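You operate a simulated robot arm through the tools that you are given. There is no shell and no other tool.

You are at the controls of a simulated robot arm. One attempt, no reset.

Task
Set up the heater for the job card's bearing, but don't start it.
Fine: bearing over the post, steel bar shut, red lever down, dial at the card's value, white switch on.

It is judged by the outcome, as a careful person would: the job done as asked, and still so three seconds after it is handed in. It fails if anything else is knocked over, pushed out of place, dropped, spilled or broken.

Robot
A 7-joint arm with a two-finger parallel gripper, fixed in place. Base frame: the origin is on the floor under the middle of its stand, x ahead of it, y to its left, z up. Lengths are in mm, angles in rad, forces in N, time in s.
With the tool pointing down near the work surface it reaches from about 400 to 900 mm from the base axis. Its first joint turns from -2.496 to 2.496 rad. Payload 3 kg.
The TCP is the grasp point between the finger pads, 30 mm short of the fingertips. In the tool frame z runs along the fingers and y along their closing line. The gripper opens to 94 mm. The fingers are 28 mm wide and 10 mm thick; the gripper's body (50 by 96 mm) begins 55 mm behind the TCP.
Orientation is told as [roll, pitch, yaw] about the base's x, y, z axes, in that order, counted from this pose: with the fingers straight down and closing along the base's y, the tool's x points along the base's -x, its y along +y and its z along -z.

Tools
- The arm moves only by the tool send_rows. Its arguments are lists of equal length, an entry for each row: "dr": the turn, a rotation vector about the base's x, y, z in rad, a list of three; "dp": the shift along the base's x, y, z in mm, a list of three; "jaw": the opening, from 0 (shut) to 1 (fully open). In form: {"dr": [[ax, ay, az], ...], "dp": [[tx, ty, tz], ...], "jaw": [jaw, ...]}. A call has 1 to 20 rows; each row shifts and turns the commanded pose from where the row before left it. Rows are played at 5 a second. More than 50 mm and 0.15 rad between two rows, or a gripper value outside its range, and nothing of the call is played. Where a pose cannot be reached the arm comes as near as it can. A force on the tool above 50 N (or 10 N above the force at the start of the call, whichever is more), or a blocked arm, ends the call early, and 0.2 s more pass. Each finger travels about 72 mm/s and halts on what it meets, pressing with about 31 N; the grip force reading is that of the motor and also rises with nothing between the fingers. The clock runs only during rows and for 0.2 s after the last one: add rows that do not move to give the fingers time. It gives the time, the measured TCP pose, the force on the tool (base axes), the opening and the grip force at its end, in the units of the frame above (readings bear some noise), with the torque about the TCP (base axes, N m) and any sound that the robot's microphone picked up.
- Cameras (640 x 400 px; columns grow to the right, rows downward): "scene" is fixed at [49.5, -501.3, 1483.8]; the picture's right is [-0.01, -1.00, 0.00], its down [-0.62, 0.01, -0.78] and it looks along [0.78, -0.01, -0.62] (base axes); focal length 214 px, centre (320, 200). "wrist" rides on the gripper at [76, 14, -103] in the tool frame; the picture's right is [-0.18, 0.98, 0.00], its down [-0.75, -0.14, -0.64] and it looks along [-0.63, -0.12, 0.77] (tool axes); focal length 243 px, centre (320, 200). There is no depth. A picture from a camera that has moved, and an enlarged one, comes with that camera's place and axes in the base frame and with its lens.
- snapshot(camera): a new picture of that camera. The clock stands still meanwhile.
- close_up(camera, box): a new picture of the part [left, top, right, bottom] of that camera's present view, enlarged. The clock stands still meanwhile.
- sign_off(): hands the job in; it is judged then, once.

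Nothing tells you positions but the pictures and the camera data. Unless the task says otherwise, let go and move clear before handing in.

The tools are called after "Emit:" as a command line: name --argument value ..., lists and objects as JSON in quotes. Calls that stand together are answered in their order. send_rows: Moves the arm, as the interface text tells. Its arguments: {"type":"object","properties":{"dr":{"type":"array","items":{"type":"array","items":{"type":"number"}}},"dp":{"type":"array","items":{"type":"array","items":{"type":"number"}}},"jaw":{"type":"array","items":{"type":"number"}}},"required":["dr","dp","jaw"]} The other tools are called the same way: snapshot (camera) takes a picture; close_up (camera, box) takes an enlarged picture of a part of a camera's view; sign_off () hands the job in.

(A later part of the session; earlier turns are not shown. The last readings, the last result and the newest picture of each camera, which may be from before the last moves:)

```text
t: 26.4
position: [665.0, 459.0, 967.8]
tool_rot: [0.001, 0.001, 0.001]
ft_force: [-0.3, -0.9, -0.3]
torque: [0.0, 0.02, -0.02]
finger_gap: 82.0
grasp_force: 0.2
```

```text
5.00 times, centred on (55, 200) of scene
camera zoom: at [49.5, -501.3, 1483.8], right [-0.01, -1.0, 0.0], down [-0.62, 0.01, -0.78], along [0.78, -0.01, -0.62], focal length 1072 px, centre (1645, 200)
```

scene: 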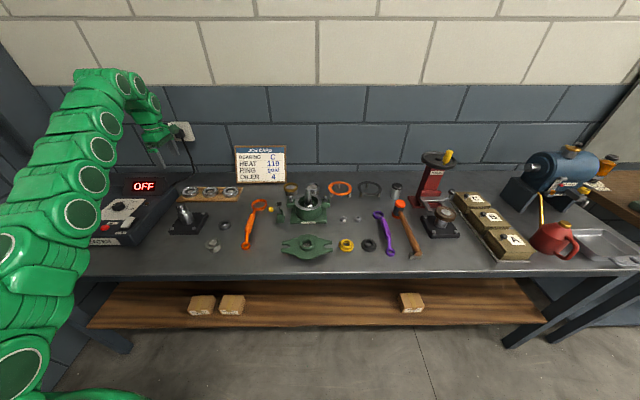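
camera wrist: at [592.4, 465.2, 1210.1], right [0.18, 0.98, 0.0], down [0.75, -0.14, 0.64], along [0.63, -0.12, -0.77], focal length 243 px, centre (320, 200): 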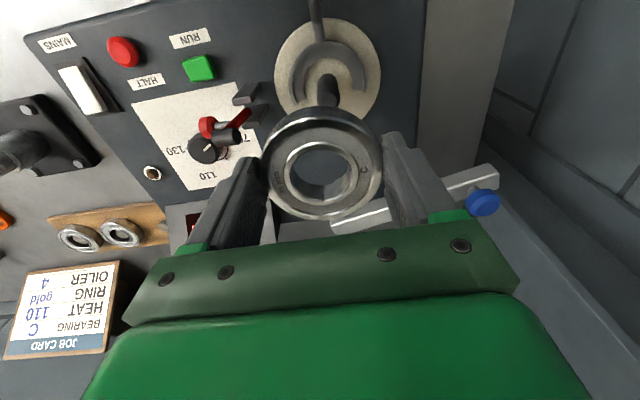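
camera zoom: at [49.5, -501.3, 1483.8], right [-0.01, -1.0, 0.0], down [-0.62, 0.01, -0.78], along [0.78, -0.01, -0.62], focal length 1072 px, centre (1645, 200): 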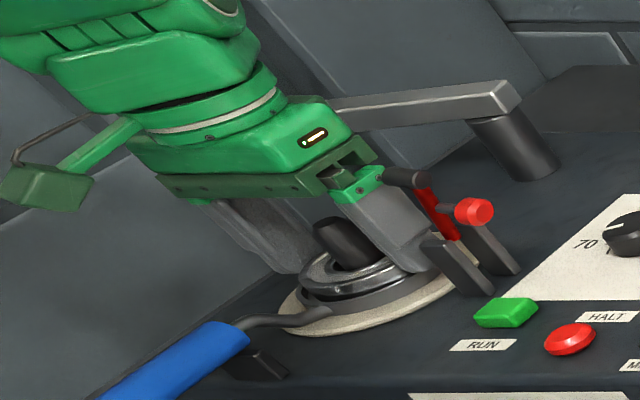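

The bearing sits flat around the post and the fork hasn't moved. I'll raise the tool straight up and clear.

Emit:
send_rows --dr '[[0, 0, 0], [0, 0, 0], [0, 0, 0], [0, 0, 0], [0, 0, 0], [0, 0, 0], [0, 0, 0]]' --dp '[[0, 0, 8], [0, 0, 16], [0, 0, 28], [0, 0, 35], [0, 0, 35], [0, 0, 30], [0, 0, 0]]' --jaw '[0.87, 0.87, 0.87, 0.87, 0.87, 0.87, 0.87]'

Emit:
snapshot --camera "wrist"

Emit:
close_up --camera "wrist" --box '[200, 20, 500, 220]'

Emit:
close_up --camera "scene" --box '[0, 150, 120, 240]'

```text
t: 28.0
position: [666.7, 457.6, 1121.1]
tool_rot: [-0.001, 0.001, 0.001]
ft_force: [-0.5, -0.4, -0.3]
torque: [-0.01, -0.01, 0.0]
finger_gap: 81.8
grasp_force: 0.0
```

```text
taken
camera wrist: at [589.6, 470.9, 1224.6], right [0.18, 0.98, 0.0], down [0.75, -0.14, 0.64], along [0.63, -0.12, -0.77], focal length 243 px, centre (320, 200)
```

wrist: 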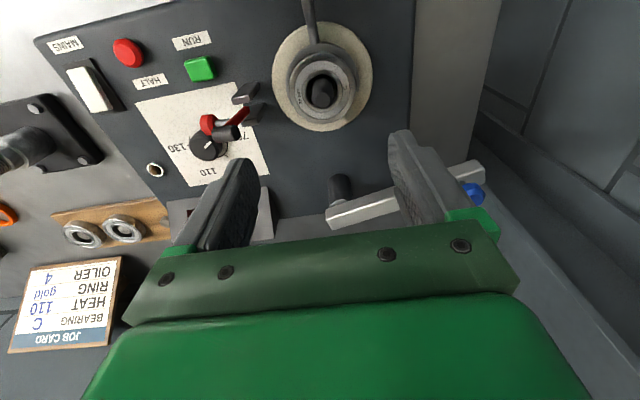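

```text
2.00 times, centred on (350, 120) of wrist
camera zoom: at [589.6, 470.9, 1224.6], right [0.18, 0.98, 0.0], down [0.75, -0.14, 0.64], along [0.63, -0.12, -0.77], focal length 485 px, centre (260, 360)
```

zoom: 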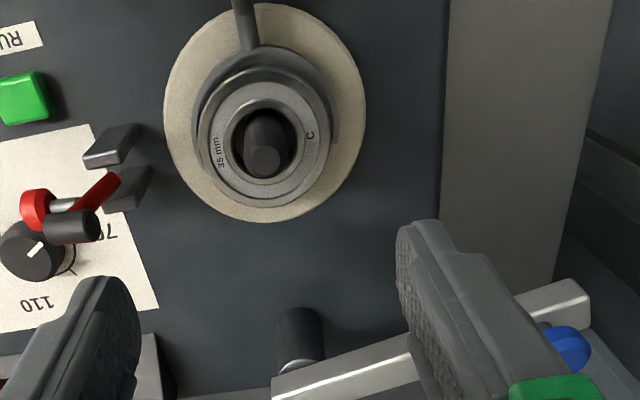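

```text
4.44 times, centred on (60, 195) of scene
camera zoom: at [49.5, -501.3, 1483.8], right [-0.01, -1.0, 0.0], down [-0.62, 0.01, -0.78], along [0.78, -0.01, -0.62], focal length 953 px, centre (1476, 222)
```

zoom: 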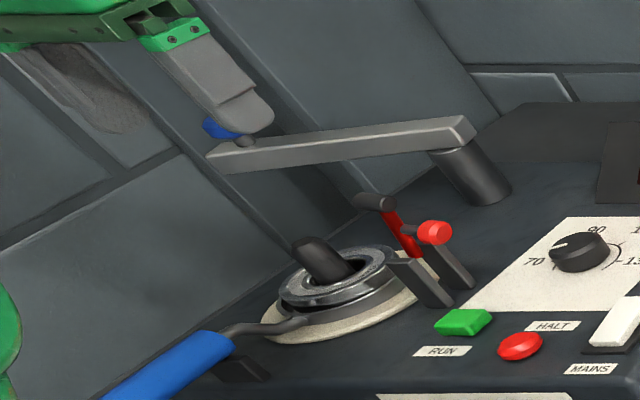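

Bearing C is on the post. Next is the bar, whose knob at about (772, 596, 1028) is beyond tool-down reach. I'll yaw outward and tilt the fingers forward, approaching it from the near side.

Emit:
send_rows --dr '[[0, 0, 0.1316], [0, 0, 0.1316], [0, 0, 0.1316], [0, 0, 0.1316], [0, 0, 0.1316], [0.0815, -0.1055, 0], [0.0815, -0.1055, 0], [0.0815, -0.1055, 0], [0.0815, -0.1055, 0], [0.0815, -0.1055, 0], [0.0815, -0.1055, 0], [0, 0, 0]]' --dp '[[4, 9, 2], [4, 9, 2], [4, 9, 2], [4, 9, 2], [4, 9, 2], [5, 9, -4], [5, 9, -4], [5, 9, -4], [5, 9, -4], [5, 9, -4], [5, 9, -4], [0, 0, 0]]' --jaw '[0.87, 0.87, 0.87, 0.87, 0.87, 0.87, 0.87, 0.87, 0.87, 0.87, 0.87, 0.87]'

Emit:
snapshot --camera "wrist"

Emit:
snapshot --camera "scene"

Emit:
close_up --camera "scene" --box '[0, 130, 120, 220]'

```text
t: 30.6
position: [699.0, 547.8, 1078.1]
tool_rot: [0.0, -0.801, 0.66]
ft_force: [-1.0, -0.6, -0.4]
torque: [0.01, 0.0, 0.04]
finger_gap: 81.9
grasp_force: 0.0
out of reach, approached as far as the arm can: row 2, 3
```

```text
taken
camera wrist: at [590.6, 481.6, 1094.7], right [-0.5, 0.86, 0.13], down [0.14, -0.07, 0.99], along [0.85, 0.51, -0.08], focal length 243 px, centre (320, 200)
```

wrist: 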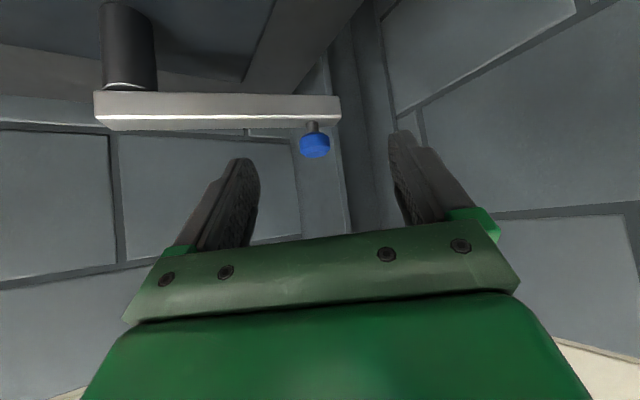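

```text
taken
```

scene: 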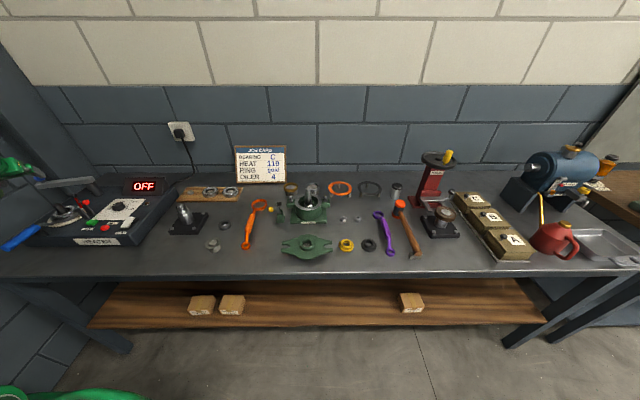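

```text
4.44 times, centred on (60, 175) of scene
camera zoom: at [49.5, -501.3, 1483.8], right [-0.01, -1.0, 0.0], down [-0.62, 0.01, -0.78], along [0.78, -0.01, -0.62], focal length 953 px, centre (1476, 311)
```

zoom: 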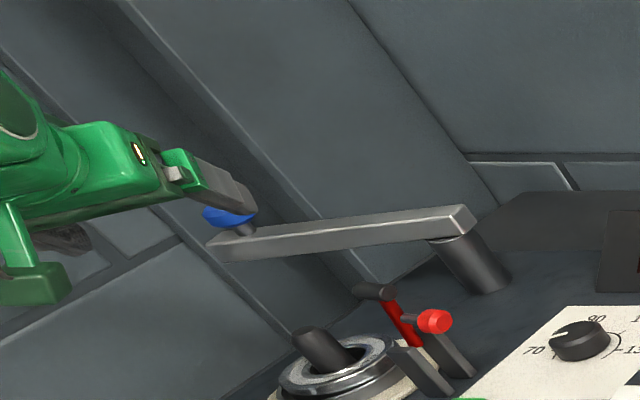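

The knob is now clear in both views at about (773, 594, 1028), with the bar's top near z 1004. I'll line up on its approach line, close the jaw to about 50 mm, and check before moving in.

Emit:
send_rows --dr '[[0, 0, 0], [0, 0, 0], [0, 0, 0], [0, 0, 0]]' --dp '[[13, 4.5, 7], [13, 4.5, 6.5], [15, 11.5, -18], [0, 0, 0]]' --jaw '[0.75, 0.6, 0.53, 0.53]'

Emit:
snapshot --camera "wrist"

Emit:
close_up --camera "scene" --box '[0, 130, 120, 220]'

```text
t: 31.6
position: [741.2, 568.6, 1075.3]
tool_rot: [0.001, -0.799, 0.659]
ft_force: [-0.8, 0.2, -0.6]
torque: [-0.02, 0.02, 0.0]
finger_gap: 49.8
grasp_force: 0.0
```

```text
taken
camera wrist: at [632.4, 502.4, 1092.1], right [-0.5, 0.86, 0.13], down [0.14, -0.07, 0.99], along [0.85, 0.51, -0.08], focal length 243 px, centre (320, 200)
```

wrist: 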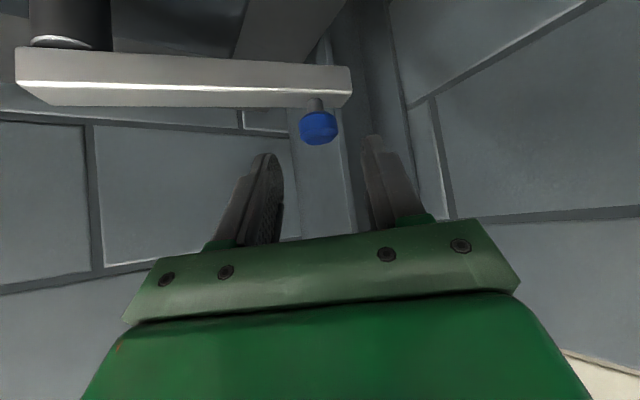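

```text
4.44 times, centred on (60, 175) of scene
camera zoom: at [49.5, -501.3, 1483.8], right [-0.01, -1.0, 0.0], down [-0.62, 0.01, -0.78], along [0.78, -0.01, -0.62], focal length 953 px, centre (1476, 311)
```

zoom: 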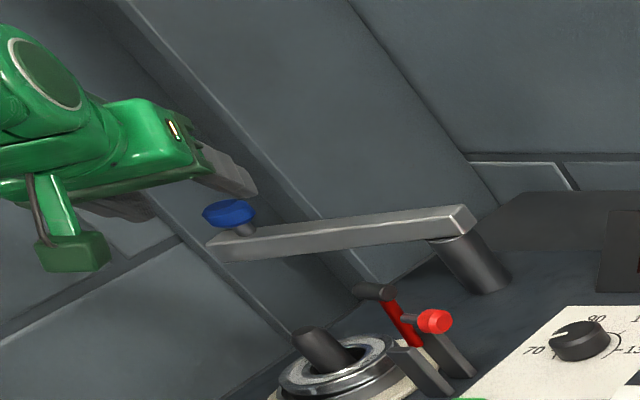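

The knob is centred between the fingers, and the predicted and observed pixels match. I'll advance along the finger axis and close on the knob.

Emit:
send_rows --dr '[[0, 0, 0], [0, 0, 0], [0, 0, 0], [0, 0, 0], [0, 0, 0]]' --dp '[[6.7, 5.2, -8.2], [6.7, 5.2, -8.2], [6.7, 5.2, -8.2], [6.2, 5, -7.8], [0, 0, 0]]' --jaw '[0.53, 0.53, 0.53, 0.53, 0.53]'

Emit:
close_up --camera "wrist" --box '[200, 60, 440, 240]'

Emit:
close_up --camera "scene" --box '[0, 150, 100, 220]'

```text
t: 32.8
position: [767.8, 587.8, 1041.7]
tool_rot: [0.0, -0.8, 0.66]
ft_force: [-0.1, -0.6, 0.8]
torque: [0.0, -0.01, 0.01]
finger_gap: 49.9
grasp_force: 0.0
```

```text
2.22 times, centred on (320, 150) of wrist
camera zoom: at [658.6, 521.3, 1059.4], right [-0.5, 0.86, 0.13], down [0.14, -0.07, 0.99], along [0.85, 0.51, -0.08], focal length 539 px, centre (320, 311)
```

zoom: 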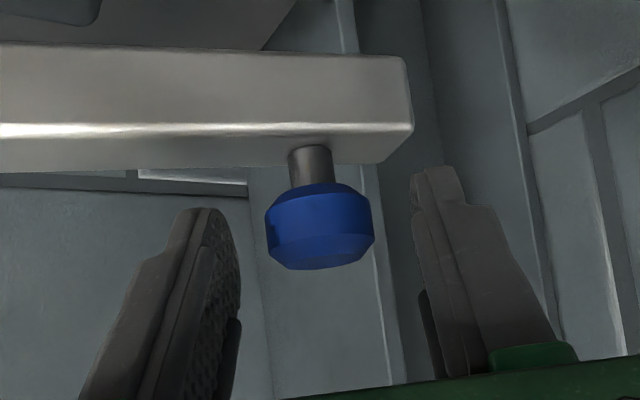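

```text
5.71 times, centred on (50, 185) of scene
camera zoom: at [49.5, -501.3, 1483.8], right [-0.01, -1.0, 0.0], down [-0.62, 0.01, -0.78], along [0.78, -0.01, -0.62], focal length 1226 px, centre (1863, 286)
```

zoom: 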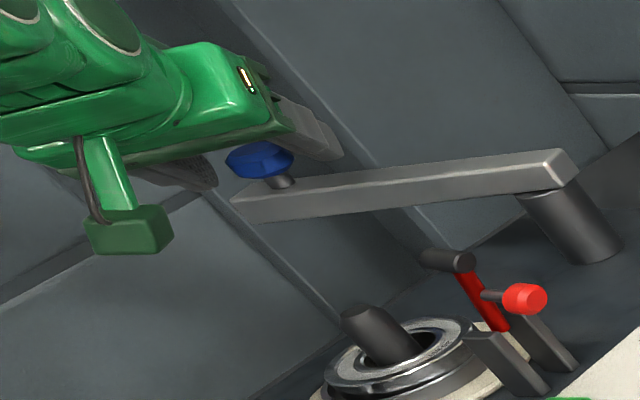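

The knob is between the fingers with the pads on its upper part. I'll drop 4 mm for a better hold and close.

Emit:
send_rows --dr '[[0, 0, 0], [0, 0, 0], [0, 0, 0], [0, 0, 0], [0, 0, 0]]' --dp '[[1, 1, -4], [0, 0, 0], [0, 0, 0], [0, 0, 0], [0, 0, 0]]' --jaw '[0.53, 0.4, 0.25, 0.2, 0.2]'

Emit:
close_up --camera "wrist" --box '[200, 60, 440, 240]'

```text
t: 34.0
position: [768.2, 588.4, 1037.3]
tool_rot: [0.001, -0.799, 0.659]
ft_force: [-1.0, 4.8, -2.0]
torque: [0.05, 0.0, 0.17]
finger_gap: 27.4
grasp_force: 45.2
```

```text
2.22 times, centred on (320, 150) of wrist
camera zoom: at [659.1, 522.2, 1054.3], right [-0.5, 0.86, 0.13], down [0.14, -0.07, 0.99], along [0.85, 0.51, -0.08], focal length 539 px, centre (320, 311)
```

zoom: 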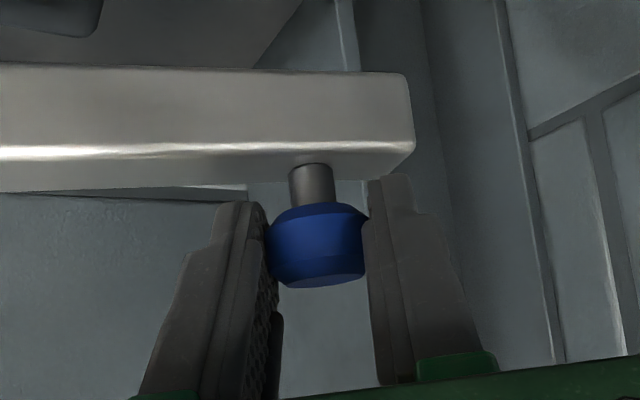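

I've got the knob, with a 27 mm grip. I take the hinge to be at about (806, 460) with a 138 mm radius. I'll start the swing with a small step to check the force.

Emit:
send_rows --dr '[[0, 0, 0], [0, 0, 0], [0, 0, 0]]' --dp '[[-7.5, -2, 0], [-6.8, -2.3, 0], [0, 0, 0]]' --jaw '[0.2, 0.2, 0.2]'

Emit:
close_up --camera "wrist" --box '[200, 60, 440, 240]'

Emit:
close_up --camera "scene" --box '[0, 150, 100, 220]'

```text
t: 34.8
position: [754.9, 584.8, 1037.4]
tool_rot: [0.001, -0.802, 0.659]
ft_force: [3.6, -3.8, 4.5]
torque: [0.61, -0.81, 0.18]
finger_gap: 27.5
grasp_force: 44.8
```

```text
2.22 times, centred on (320, 150) of wrist
camera zoom: at [645.2, 517.8, 1054.1], right [-0.5, 0.86, 0.13], down [0.14, -0.07, 0.99], along [0.86, 0.51, -0.08], focal length 539 px, centre (320, 311)
```

zoom: 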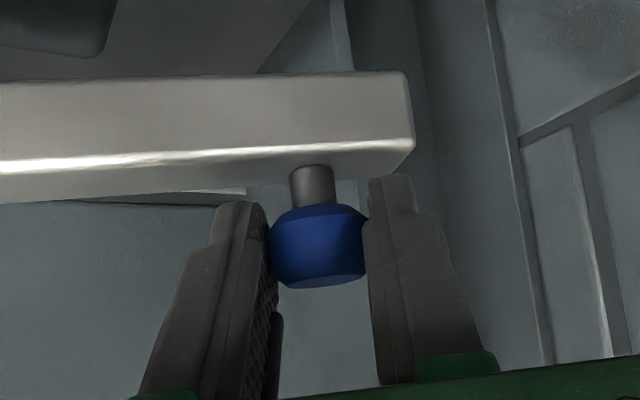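

```text
5.71 times, centred on (50, 185) of scene
camera zoom: at [49.5, -501.3, 1483.8], right [-0.01, -1.0, 0.0], down [-0.62, 0.01, -0.78], along [0.78, -0.01, -0.62], focal length 1226 px, centre (1863, 286)
```

zoom: 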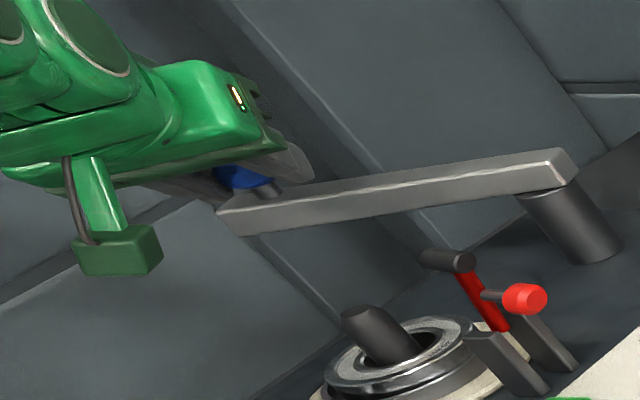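

The bar follows freely with little force. I'll continue along the arc in batches.

Emit:
send_rows --dr '[[0, 0, 0], [0, 0, 0], [0, 0, 0], [0, 0, 0], [0, 0, 0]]' --dp '[[-11.1, -4.6, 0], [-10.7, -5.6, 0], [-10.2, -6.5, 0], [-9.5, -7.3, 0], [0, 0, 0]]' --jaw '[0.2, 0.2, 0.2, 0.2, 0.2]'

Emit:
close_up --camera "wrist" --box '[200, 60, 440, 240]'

```text
t: 36.0
position: [712.3, 560.7, 1034.5]
tool_rot: [0.0, -0.798, 0.659]
ft_force: [4.2, -5.1, -4.2]
torque: [0.0, -0.33, -0.03]
finger_gap: 27.8
grasp_force: 45.0
```

```text
2.22 times, centred on (320, 150) of wrist
camera zoom: at [603.8, 494.3, 1054.1], right [-0.5, 0.86, 0.13], down [0.14, -0.07, 0.99], along [0.85, 0.51, -0.08], focal length 539 px, centre (320, 311)
```

zoom: 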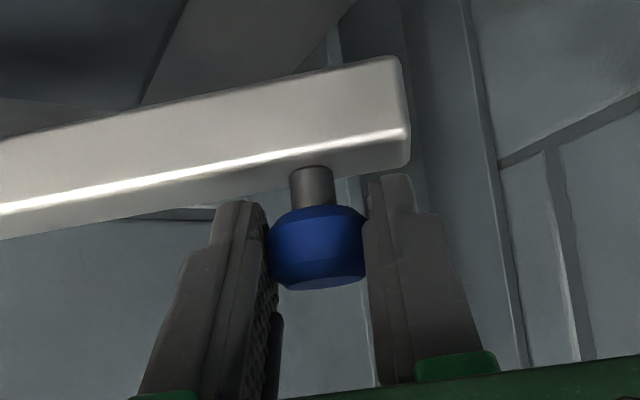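

Emit:
send_rows --dr '[[0, 0, 0], [0, 0, 0], [0, 0, 0], [0, 0, 0], [0, 0, 0], [0, 0, 0]]' --dp '[[-8.9, -8.1, 0], [-8.1, -8.9, 0], [-7.3, -9.5, 0], [-6.5, -10.2, 0], [-5.6, -10.7, 0], [0, 0, 0]]' --jaw '[0.2, 0.2, 0.2, 0.2, 0.2, 0.2]'

Emit:
close_up --camera "wrist" --box '[200, 60, 440, 240]'

Emit:
close_up --camera "scene" --box '[0, 150, 120, 240]'

```text
t: 37.4
position: [674.1, 515.5, 1037.0]
tool_rot: [0.0, -0.798, 0.659]
ft_force: [-5.7, 1.4, -10.9]
torque: [0.37, -0.23, -0.13]
finger_gap: 27.5
grasp_force: 45.6
```

```text
2.22 times, centred on (320, 150) of wrist
camera zoom: at [565.6, 448.5, 1054.8], right [-0.5, 0.86, 0.13], down [0.14, -0.07, 0.99], along [0.86, 0.51, -0.08], focal length 539 px, centre (320, 311)
```

zoom: 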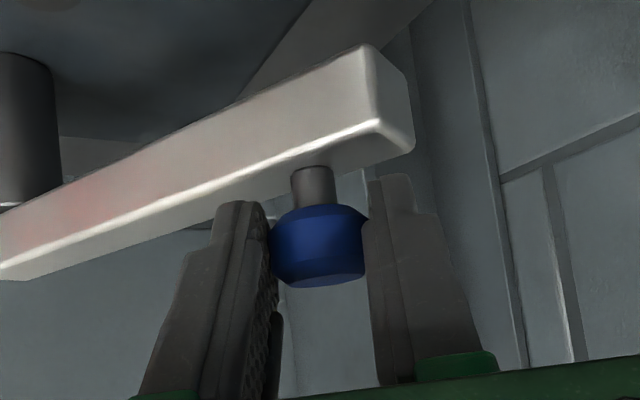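

```text
4.44 times, centred on (60, 195) of scene
camera zoom: at [49.5, -501.3, 1483.8], right [-0.01, -1.0, 0.0], down [-0.62, 0.01, -0.78], along [0.78, -0.01, -0.62], focal length 953 px, centre (1476, 222)
```

zoom: 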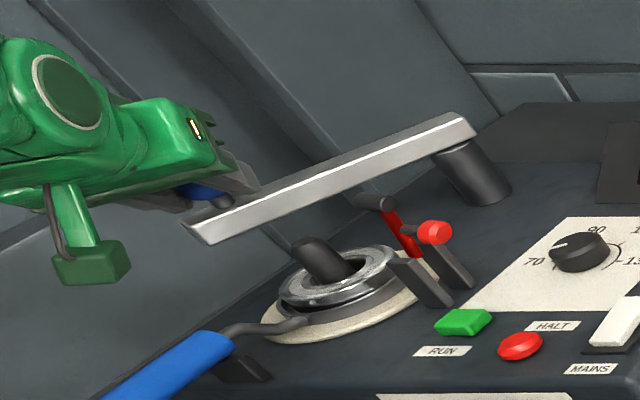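

Emit:
send_rows --dr '[[0, 0, 0], [0, 0, 0], [0, 0, 0], [0, 0, 0]]' --dp '[[-4.6, -11.1, 0], [-3.6, -11.5, 0], [-2.6, -11.7, 0], [0, 0, 0]]' --jaw '[0.2, 0.2, 0.2, 0.2]'

Emit:
close_up --camera "wrist" --box '[200, 60, 440, 240]'

Emit:
close_up --camera "scene" --box '[0, 150, 120, 240]'

```text
t: 38.1
position: [664.9, 492.8, 1037.9]
tool_rot: [0.0, -0.798, 0.665]
ft_force: [-7.8, 2.5, 4.0]
torque: [-0.09, 0.75, 0.12]
finger_gap: 27.6
grasp_force: 45.7
stopped in row 3: the force on the tool passed its limit at 60 N (the readings are from after the stop); the commanded pose is now the measured one
```

```text
2.22 times, centred on (320, 150) of wrist
camera zoom: at [556.5, 426.2, 1055.3], right [-0.5, 0.85, 0.13], down [0.14, -0.07, 0.99], along [0.85, 0.52, -0.08], focal length 539 px, centre (320, 311)
```

zoom: 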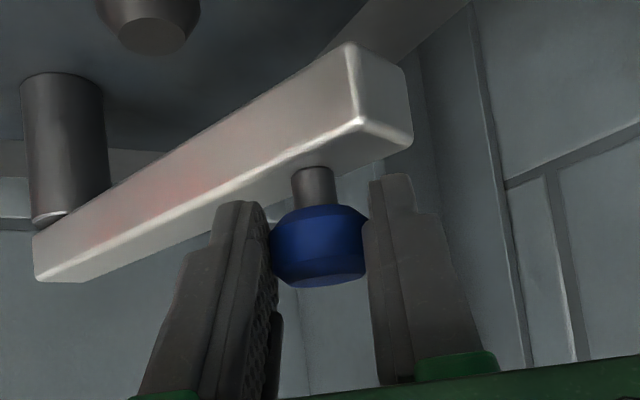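

```text
4.44 times, centred on (60, 195) of scene
camera zoom: at [49.5, -501.3, 1483.8], right [-0.01, -1.0, 0.0], down [-0.62, 0.01, -0.78], along [0.78, -0.01, -0.62], focal length 953 px, centre (1476, 222)
```

zoom: 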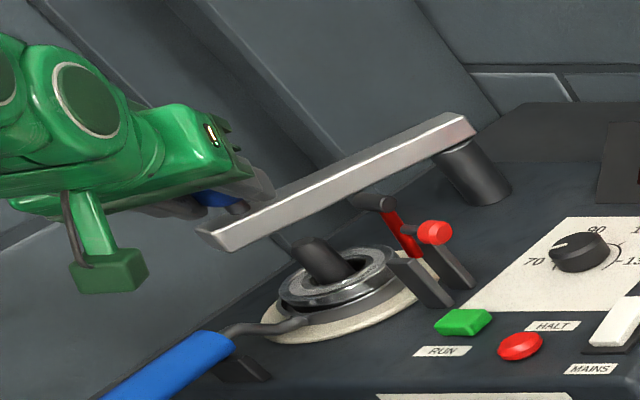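

The stop looks like a small radial mismatch in my arc. The track so far fits a hinge at about (803, 459) with a radius of 138.5 mm. Nothing appears to be in the way, so I'll continue with the corrected arc in smaller steps.

Emit:
send_rows --dr '[[0, 0, 0], [0, 0, 0], [0, 0, 0]]' --dp '[[-1.2, -5, 0], [-1, -5.5, 0], [0, 0, 0]]' --jaw '[0.2, 0.2, 0.2]'

Emit:
close_up --camera "wrist" --box '[200, 60, 440, 240]'

```text
t: 38.9
position: [662.4, 482.9, 1037.4]
tool_rot: [-0.003, -0.798, 0.664]
ft_force: [-31.3, 9.1, 15.3]
torque: [0.06, 0.19, 0.58]
finger_gap: 27.6
grasp_force: 45.1
```

```text
2.22 times, centred on (320, 150) of wrist
camera zoom: at [553.6, 415.9, 1055.2], right [-0.5, 0.85, 0.13], down [0.14, -0.07, 0.99], along [0.85, 0.52, -0.08], focal length 539 px, centre (320, 311)
```

zoom: 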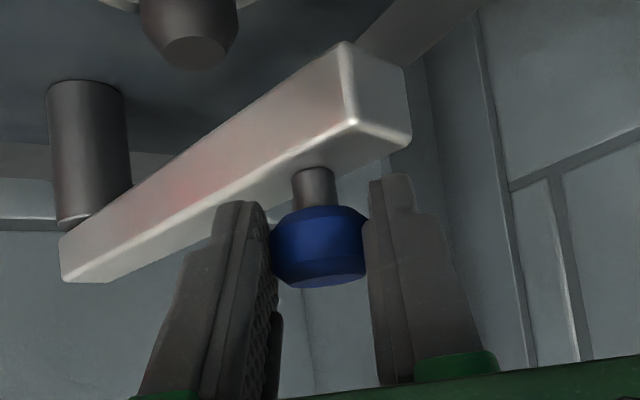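

The bar is pushing the tool toward −x, so my arc is about 1 to 2 mm too far in. I'll correct that and continue gently.

Emit:
send_rows --dr '[[0, 0, 0], [0, 0, 0]]' --dp '[[-1.6, 0, 0.3], [0, 0, 0]]' --jaw '[0.2, 0.2]'

```text
t: 39.5
position: [662.1, 484.0, 1037.6]
tool_rot: [-0.001, -0.797, 0.664]
ft_force: [-13.5, 3.9, 10.2]
torque: [0.14, -0.29, 0.22]
finger_gap: 27.7
grasp_force: 45.3
```

Emit:
send_rows --dr '[[0, 0, 0], [0, 0, 0], [0, 0, 0]]' --dp '[[-1.8, -5, 0], [-1, -5, 0], [0, 0, 0]]' --jaw '[0.2, 0.2, 0.2]'

Emit:
close_up --camera "wrist" --box '[200, 60, 440, 240]'

Emit:
close_up --camera "scene" --box '[0, 150, 120, 240]'

```text
t: 40.3
position: [660.5, 472.3, 1036.9]
tool_rot: [0.0, -0.797, 0.662]
ft_force: [4.9, -3.7, 5.7]
torque: [0.44, -0.74, -0.37]
finger_gap: 27.4
grasp_force: 45.3
```

```text
2.22 times, centred on (320, 150) of wrist
camera zoom: at [550.7, 404.7, 1054.9], right [-0.5, 0.85, 0.13], down [0.14, -0.07, 0.99], along [0.85, 0.51, -0.08], focal length 539 px, centre (320, 311)
```

zoom: 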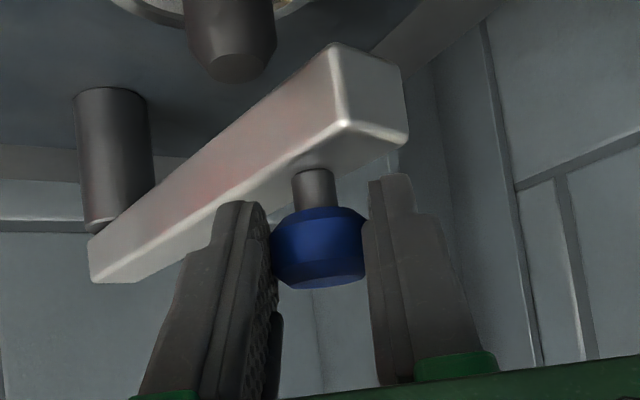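

```text
4.44 times, centred on (60, 195) of scene
camera zoom: at [49.5, -501.3, 1483.8], right [-0.01, -1.0, 0.0], down [-0.62, 0.01, -0.78], along [0.78, -0.01, -0.62], focal length 953 px, centre (1476, 222)
```

zoom: 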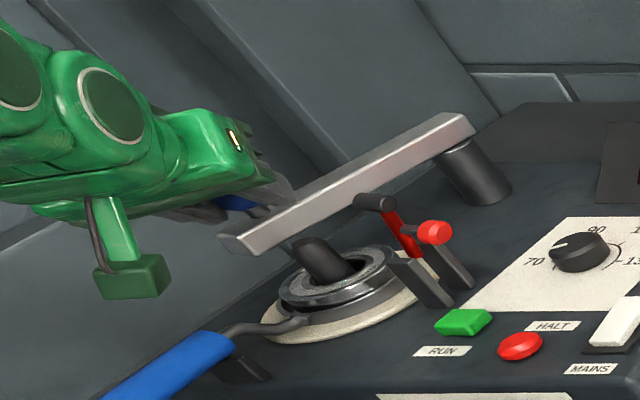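

Emit:
send_rows --dr '[[0, 0, 0], [0, 0, 0], [0, 0, 0]]' --dp '[[-0.7, -5, 0], [-0.4, -5, 0], [0, 0, 0]]' --jaw '[0.2, 0.2, 0.2]'

Emit:
close_up --camera "wrist" --box '[200, 60, 440, 240]'

Emit:
close_up --camera "scene" --box '[0, 150, 120, 240]'

```text
t: 41.1
position: [657.8, 461.7, 1036.9]
tool_rot: [0.001, -0.798, 0.664]
ft_force: [1.6, 4.7, 7.4]
torque: [0.56, -0.53, 0.64]
finger_gap: 27.2
grasp_force: 45.3
```

```text
2.22 times, centred on (320, 150) of wrist
camera zoom: at [549.1, 395.2, 1054.8], right [-0.5, 0.85, 0.13], down [0.14, -0.07, 0.99], along [0.85, 0.52, -0.08], focal length 539 px, centre (320, 311)
```

zoom: 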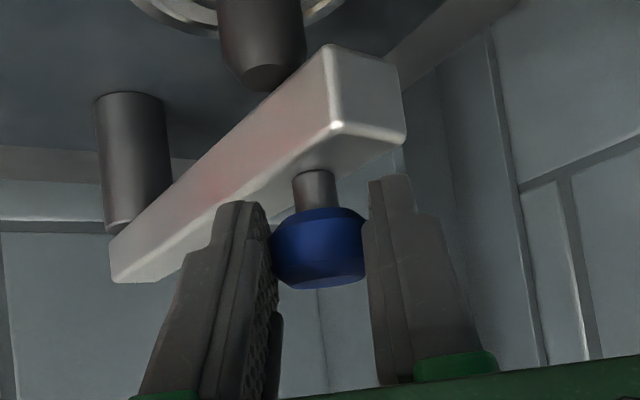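

```text
4.44 times, centred on (60, 195) of scene
camera zoom: at [49.5, -501.3, 1483.8], right [-0.01, -1.0, 0.0], down [-0.62, 0.01, -0.78], along [0.78, -0.01, -0.62], focal length 953 px, centre (1476, 222)
```

zoom: 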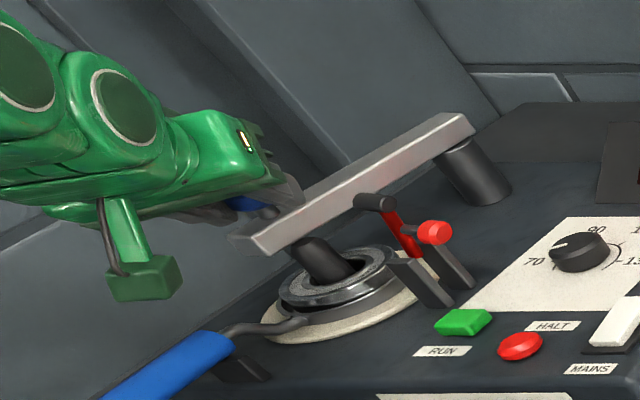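

Emit:
send_rows --dr '[[0, 0, 0], [0, 0, 0], [0, 0, 0]]' --dp '[[-0.2, -4, 0], [0, -4, 0], [0, 0, 0]]' --jaw '[0.2, 0.2, 0.2]'

Emit:
close_up --camera "wrist" --box '[200, 40, 440, 240]'

Emit:
close_up --camera "scene" --box '[30, 170, 120, 240]'

```text
t: 41.9
position: [657.0, 454.4, 1037.4]
tool_rot: [-0.001, -0.799, 0.664]
ft_force: [-14.3, 5.5, 9.8]
torque: [0.2, -0.1, 0.96]
finger_gap: 27.6
grasp_force: 45.4
```

```text
2.00 times, centred on (320, 140) of wrist
camera zoom: at [548.1, 386.3, 1055.0], right [-0.5, 0.85, 0.13], down [0.14, -0.07, 0.99], along [0.85, 0.52, -0.08], focal length 485 px, centre (320, 320)
```

zoom: 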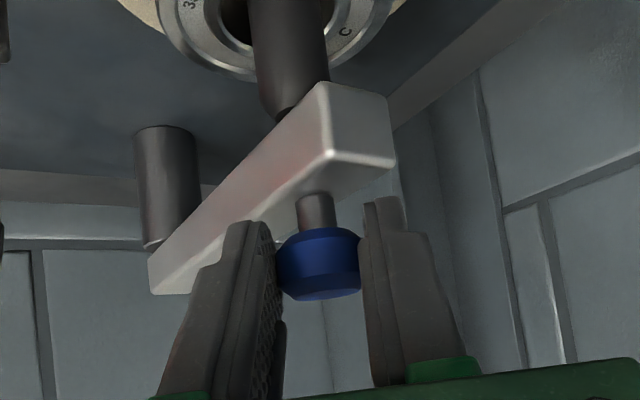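

```text
5.71 times, centred on (75, 205) of scene
camera zoom: at [49.5, -501.3, 1483.8], right [-0.01, -1.0, 0.0], down [-0.62, 0.01, -0.78], along [0.78, -0.01, -0.62], focal length 1226 px, centre (1720, 171)
```

zoom: 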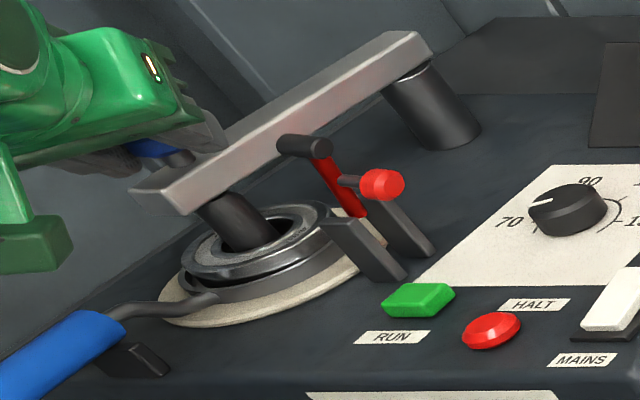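

The bar is almost over the post, roughly 3 mm short. I'll nudge on gently and feel for the stop.

Emit:
send_rows --dr '[[0, 0, 0], [0, 0, 0], [0, 0, 0]]' --dp '[[-0.6, -1.5, 0], [0, -1.5, 0], [0, 0, 0]]' --jaw '[0.2, 0.2, 0.2]'

Emit:
close_up --camera "wrist" --box '[200, 40, 440, 240]'

Emit:
close_up --camera "scene" --box '[30, 170, 120, 240]'

```text
t: 42.7
position: [656.6, 452.1, 1039.0]
tool_rot: [0.001, -0.796, 0.661]
ft_force: [1.8, 1.4, -1.2]
torque: [0.26, -0.38, 0.21]
finger_gap: 27.5
grasp_force: 44.9
```

```text
2.00 times, centred on (320, 140) of wrist
camera zoom: at [547.8, 383.9, 1055.0], right [-0.5, 0.85, 0.13], down [0.14, -0.07, 0.99], along [0.85, 0.52, -0.09], focal length 485 px, centre (320, 320)
```

zoom: 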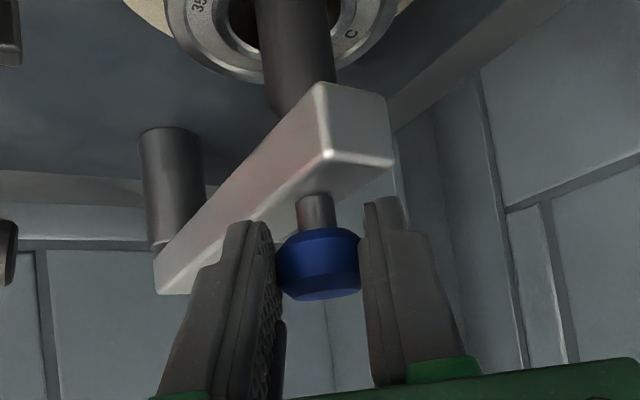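

```text
5.71 times, centred on (75, 205) of scene
camera zoom: at [49.5, -501.3, 1483.8], right [-0.01, -1.0, 0.0], down [-0.62, 0.01, -0.78], along [0.78, -0.01, -0.62], focal length 1226 px, centre (1720, 171)
```

zoom: 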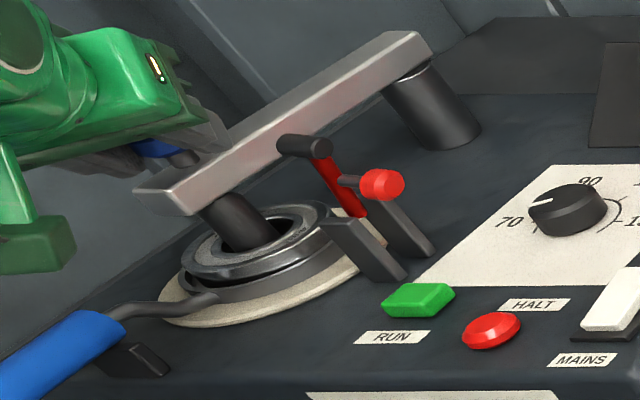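

The bar is now centred over the post with almost no force. I'll do one small probe for an end stop.

Emit:
send_rows --dr '[[0, 0, 0], [0, 0, 0]]' --dp '[[0, -1.5, 0], [0, 0, 0]]' --jaw '[0.2, 0.2]'

Emit:
close_up --camera "wrist" --box '[200, 40, 440, 240]'

```text
t: 43.3
position: [656.6, 450.0, 1037.6]
tool_rot: [-0.001, -0.796, 0.664]
ft_force: [6.6, 1.3, -1.1]
torque: [-0.04, -0.26, 0.17]
finger_gap: 27.6
grasp_force: 44.9
```

```text
2.00 times, centred on (320, 140) of wrist
camera zoom: at [547.7, 382.5, 1054.9], right [-0.5, 0.85, 0.13], down [0.14, -0.07, 0.99], along [0.85, 0.52, -0.08], focal length 485 px, centre (320, 320)
```

zoom: 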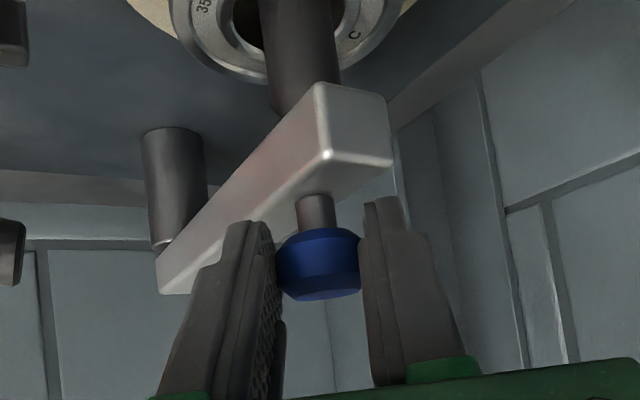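

Emit:
send_rows --dr '[[0, 0, 0], [0, 0, 0]]' --dp '[[0.2, -1.5, 0], [0, 0, 0]]' --jaw '[0.2, 0.2]'

Emit:
close_up --camera "wrist" --box '[200, 40, 440, 240]'

```text
t: 43.9
position: [656.1, 449.3, 1037.5]
tool_rot: [-0.002, -0.796, 0.663]
ft_force: [-0.1, 7.2, -10.1]
torque: [-0.12, 0.23, 0.26]
finger_gap: 27.7
grasp_force: 45.3
```

```text
2.00 times, centred on (320, 140) of wrist
camera zoom: at [547.8, 381.4, 1055.3], right [-0.5, 0.85, 0.13], down [0.14, -0.07, 0.99], along [0.85, 0.52, -0.09], focal length 485 px, centre (320, 320)
```

zoom: 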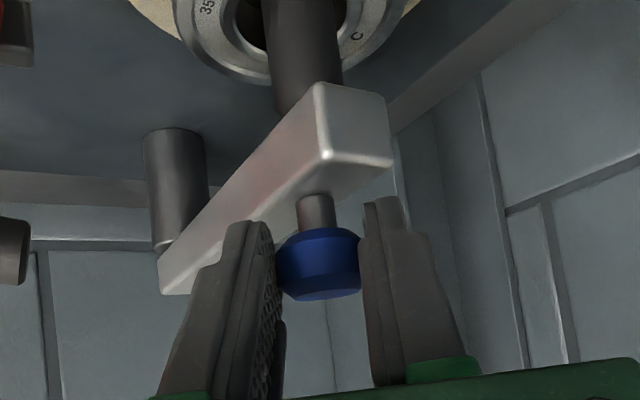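

Emit:
send_rows --dr '[[0, 0, 0], [0, 0, 0]]' --dp '[[0, -1.2, 0], [0, 0, 0]]' --jaw '[0.2, 0.2]'

Emit:
close_up --camera "wrist" --box '[200, 40, 440, 240]'

Emit:
close_up --camera "scene" --box '[30, 170, 120, 240]'

```text
t: 44.5
position: [657.1, 448.1, 1037.5]
tool_rot: [0.001, -0.797, 0.665]
ft_force: [1.1, 27.7, -18.6]
torque: [0.26, 0.1, 0.5]
finger_gap: 27.7
grasp_force: 44.8
```

```text
2.00 times, centred on (320, 140) of wrist
camera zoom: at [547.8, 381.2, 1055.1], right [-0.5, 0.85, 0.13], down [0.14, -0.07, 0.99], along [0.85, 0.52, -0.09], focal length 485 px, centre (320, 320)
```

zoom: 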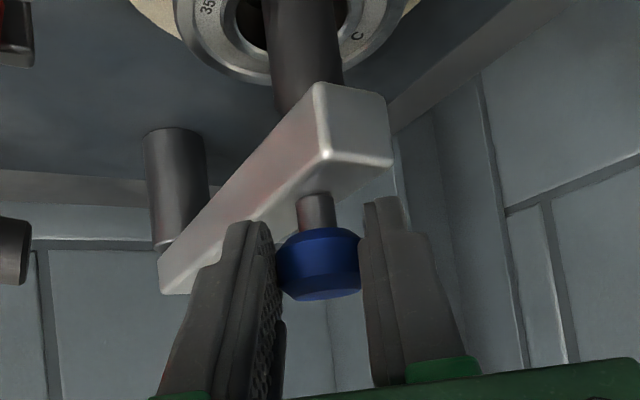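

```text
5.71 times, centred on (75, 205) of scene
camera zoom: at [49.5, -501.3, 1483.8], right [-0.01, -1.0, 0.0], down [-0.62, 0.01, -0.78], along [0.78, -0.01, -0.62], focal length 1226 px, centre (1720, 171)
```

zoom: 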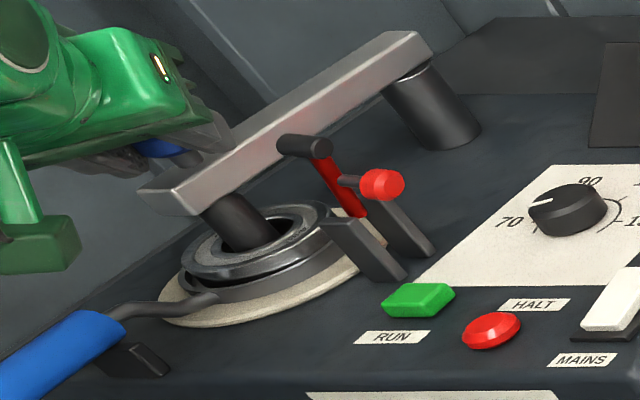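

The force rose to 28 N without motion, so the bar has reached its stop directly over the post. I'll relax, release the knob and back away along the finger axis.

Emit:
send_rows --dr '[[0, 0, 0], [0, 0, 0], [0, 0, 0], [0, 0, 0], [0, 0, 0]]' --dp '[[0, 1.2, 0.5], [0, 0, 0], [0, 0, 0], [0, 0, 0], [0, 0, 0]]' --jaw '[0.2, 0.32, 0.4, 0.5, 0.5]'

Emit:
send_rows --dr '[[0, 0, 0], [0, 0, 0], [0, 0, 0], [0, 0, 0], [0, 0, 0], [0, 0, 0]]' --dp '[[-5.7, -4.4, 7], [-8.5, -6.6, 10.5], [-11.3, -8.8, 14], [-11.3, -8.8, 14], [-11.3, -8.8, 14], [0, 0, 0]]' --jaw '[0.5, 0.5, 0.5, 0.5, 0.5, 0.5]'

Emit:
snapshot --camera "wrist"

Emit:
close_up --camera "scene" --box '[20, 160, 140, 240]'

```text
t: 45.7
position: [656.7, 449.4, 1039.4]
tool_rot: [0.001, -0.799, 0.664]
ft_force: [0.0, -0.5, 1.3]
torque: [0.0, 0.01, 0.01]
finger_gap: 47.0
grasp_force: 0.0
```

```text
t: 47.1
position: [608.3, 411.5, 1098.0]
tool_rot: [0.0, -0.798, 0.663]
ft_force: [-0.3, 0.1, 0.3]
torque: [0.02, 0.01, -0.01]
finger_gap: 47.1
grasp_force: 0.0
```

```text
taken
camera wrist: at [500.4, 343.7, 1115.7], right [-0.5, 0.85, 0.13], down [0.14, -0.07, 0.99], along [0.85, 0.52, -0.08], focal length 243 px, centre (320, 200)
```

wrist: 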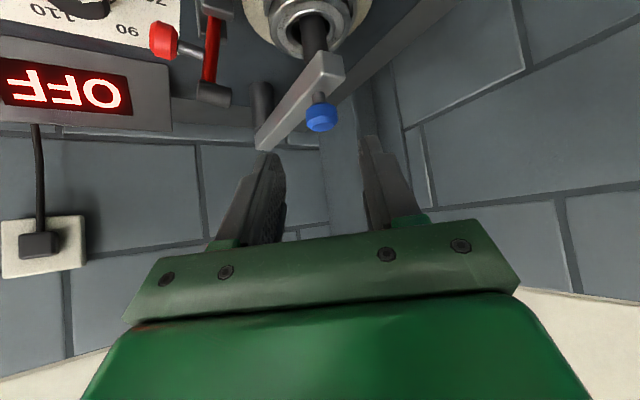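

```text
5.00 times, centred on (80, 200) of scene
camera zoom: at [49.5, -501.3, 1483.8], right [-0.01, -1.0, 0.0], down [-0.62, 0.01, -0.78], along [0.78, -0.01, -0.62], focal length 1072 px, centre (1520, 200)
```

zoom: 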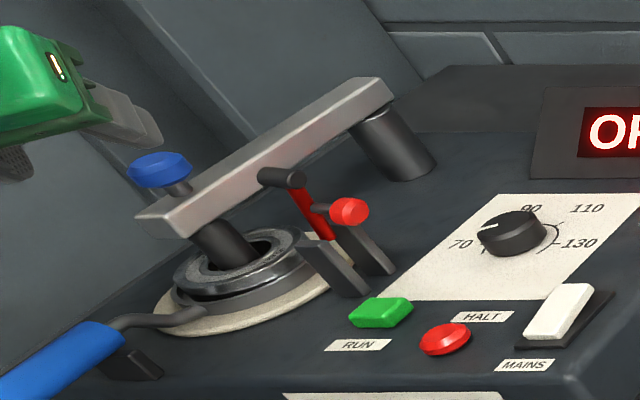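

The bar is shut and the knob is released. Now I'll look at the lever more closely from here to plan its swing.

Emit:
close_up --camera "wrist" --box '[130, 0, 350, 140]'

Emit:
close_up --camera "scene" --box '[50, 185, 110, 225]'

```text
2.86 times, centred on (240, 70) of wrist
camera zoom: at [500.4, 343.7, 1115.7], right [-0.5, 0.85, 0.13], down [0.14, -0.07, 0.99], along [0.85, 0.52, -0.08], focal length 693 px, centre (549, 571)
```

zoom: 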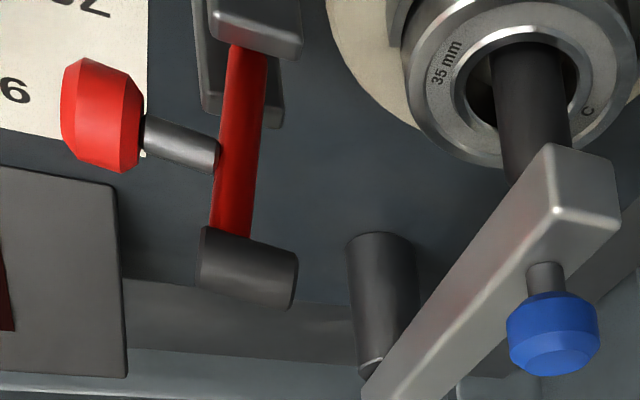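

```text
10.00 times, centred on (80, 205) of scene
camera zoom: at [49.5, -501.3, 1483.8], right [-0.01, -1.0, 0.0], down [-0.62, 0.01, -0.78], along [0.78, -0.01, -0.62], focal length 2145 px, centre (2720, 150)
```

zoom: 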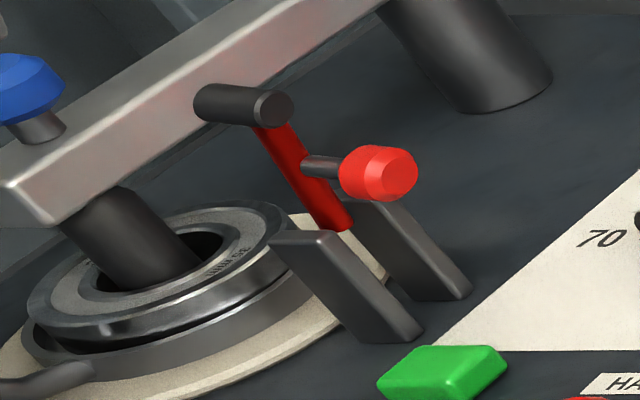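

The lever geometry is clear now. It leans back slightly, its pivot is near the bracket tops, and its red knob is at about (664, 346, 992). I'll grip that knob with the fingers closing along x, so it can turn between the pads, and carry it over in an arc. First I'll level the tool and go above it.

Emit:
send_rows --dr '[[-0.0818, 0.1049, 0], [-0.0818, 0.1049, 0], [-0.0818, 0.1049, 0], [-0.0818, 0.1049, 0], [-0.0818, 0.1049, 0], [-0.0818, 0.1049, 0], [0, 0, 0.1297], [0, 0, 0.1297], [0, 0, 0.1297], [0, 0, 0.1297], [0, 0, 0.1297], [0, 0, 0.1297], [0, 0, 0.1297], [0, 0, 0]]' --dp '[[0, 0, 4], [0, 0, 4], [0, 0, 4], [0, 0, 4], [0, 0, 4], [0, 0, 4], [8, -10, 0], [8, -10, 0], [8, -10, 0], [8, -10, 0], [8, -10, 0], [8, -9, 0], [8, -9, 0], [0, 0, 0]]' --jaw '[0.5, 0.5, 0.5, 0.5, 0.5, 0.5, 0.5, 0.5, 0.5, 0.5, 0.5, 0.5, 0.5, 0.5]'

Emit:
snapshot --camera "wrist"

Emit:
close_up --camera "wrist" --box '[220, 20, 420, 200]'

Emit:
close_up --camera "scene" --box '[20, 140, 140, 230]'

```text
t: 50.1
position: [666.3, 343.4, 1121.9]
tool_rot: [-0.001, 0.001, 1.572]
ft_force: [0.1, 0.4, 0.5]
torque: [-0.05, 0.02, 0.0]
finger_gap: 46.9
grasp_force: 0.0
```

```text
taken
camera wrist: at [652.1, 267.2, 1224.8], right [-0.98, 0.18, 0.0], down [0.14, 0.75, 0.64], along [0.12, 0.63, -0.77], focal length 243 px, centre (320, 200)
```

wrist: 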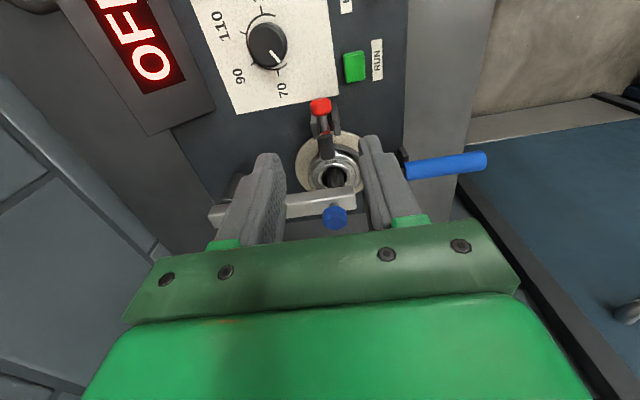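

```text
2.22 times, centred on (320, 110) of wrist
camera zoom: at [652.1, 267.2, 1224.8], right [-0.98, 0.18, 0.0], down [0.14, 0.75, 0.64], along [0.12, 0.63, -0.77], focal length 539 px, centre (320, 400)
```

zoom: 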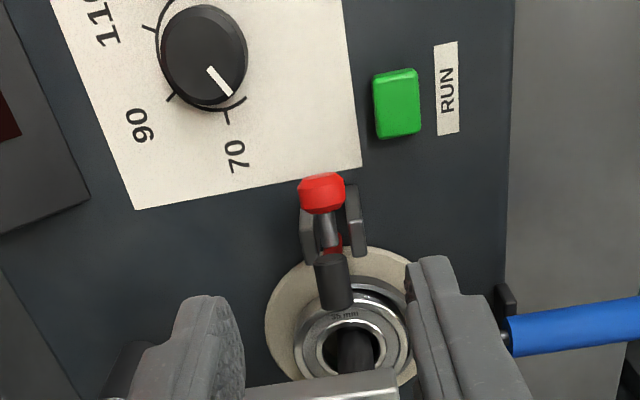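

```text
4.44 times, centred on (80, 185) of scene
camera zoom: at [49.5, -501.3, 1483.8], right [-0.01, -1.0, 0.0], down [-0.62, 0.01, -0.78], along [0.78, -0.01, -0.62], focal length 953 px, centre (1387, 267)
```

zoom: 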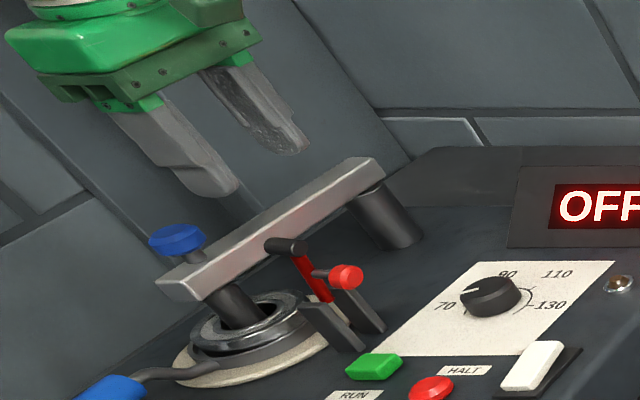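

The tool is aligned above the red knob to within about 2 mm. I'll descend with the fingers straddling it.

Emit:
send_rows --dr '[[0, 0, 0], [0, 0, 0], [0, 0, 0], [0, 0, 0], [0, 0, 0], [0, 0, 0]]' --dp '[[-0.5, 2.5, -30], [0, 0, -30], [0, 0, -24], [0, 0, -16], [0, 0, -8], [0, 0, 0]]' --jaw '[0.5, 0.5, 0.5, 0.5, 0.5, 0.5]'

Emit:
close_up --camera "wrist" --box '[220, 60, 420, 240]'

Emit:
close_up --camera "scene" --box '[40, 160, 130, 230]'

```text
t: 51.5
position: [665.9, 344.6, 1014.0]
tool_rot: [0.002, 0.003, 1.571]
ft_force: [-0.3, 0.2, 0.8]
torque: [-0.01, -0.02, 0.01]
finger_gap: 47.2
grasp_force: 0.0
```

```text
2.22 times, centred on (320, 150) of wrist
camera zoom: at [651.3, 269.1, 1115.8], right [-0.98, 0.18, 0.0], down [0.14, 0.75, 0.64], along [0.12, 0.63, -0.77], focal length 539 px, centre (320, 311)
```

zoom: 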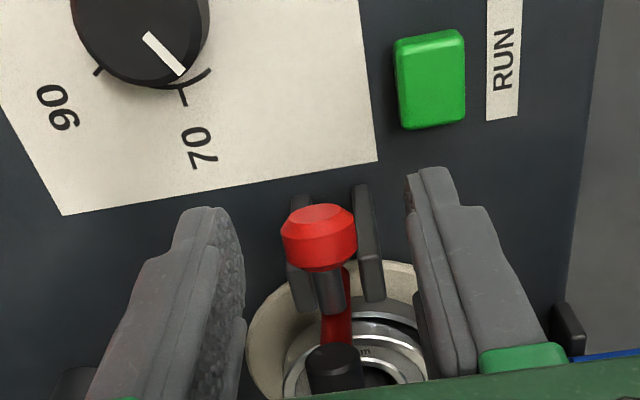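

```text
5.71 times, centred on (85, 195) of scene
camera zoom: at [49.5, -501.3, 1483.8], right [-0.01, -1.0, 0.0], down [-0.62, 0.01, -0.78], along [0.78, -0.01, -0.62], focal length 1226 px, centre (1663, 229)
```

zoom: 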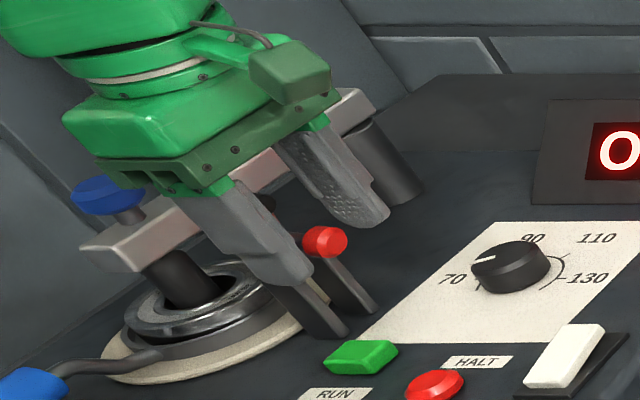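

The red knob is centred between the fingertips. I'll close on it.

Emit:
send_rows --dr '[[0, 0, 0], [0, 0, 0], [0, 0, 0], [0, 0, 0]]' --dp '[[0, 1, 0], [0, 0, 0], [0, 0, 0], [0, 0, 0]]' --jaw '[0.35, 0.2, 0.15, 0.15]'

Emit:
close_up --camera "wrist" --box '[220, 60, 420, 240]'

```text
t: 52.5
position: [665.8, 347.1, 1013.2]
tool_rot: [0.0, 0.003, 1.572]
ft_force: [2.9, -0.3, -1.3]
torque: [-0.03, -0.06, 0.03]
finger_gap: 19.2
grasp_force: 44.6
```

```text
2.22 times, centred on (320, 150) of wrist
camera zoom: at [651.6, 270.4, 1115.8], right [-0.98, 0.18, 0.0], down [0.14, 0.75, 0.64], along [0.12, 0.63, -0.77], focal length 539 px, centre (320, 311)
```

zoom: 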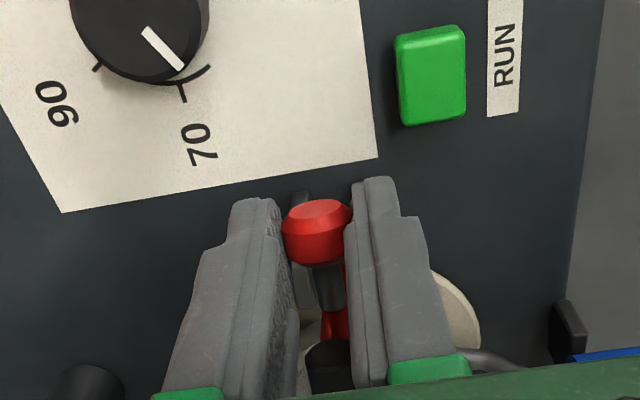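

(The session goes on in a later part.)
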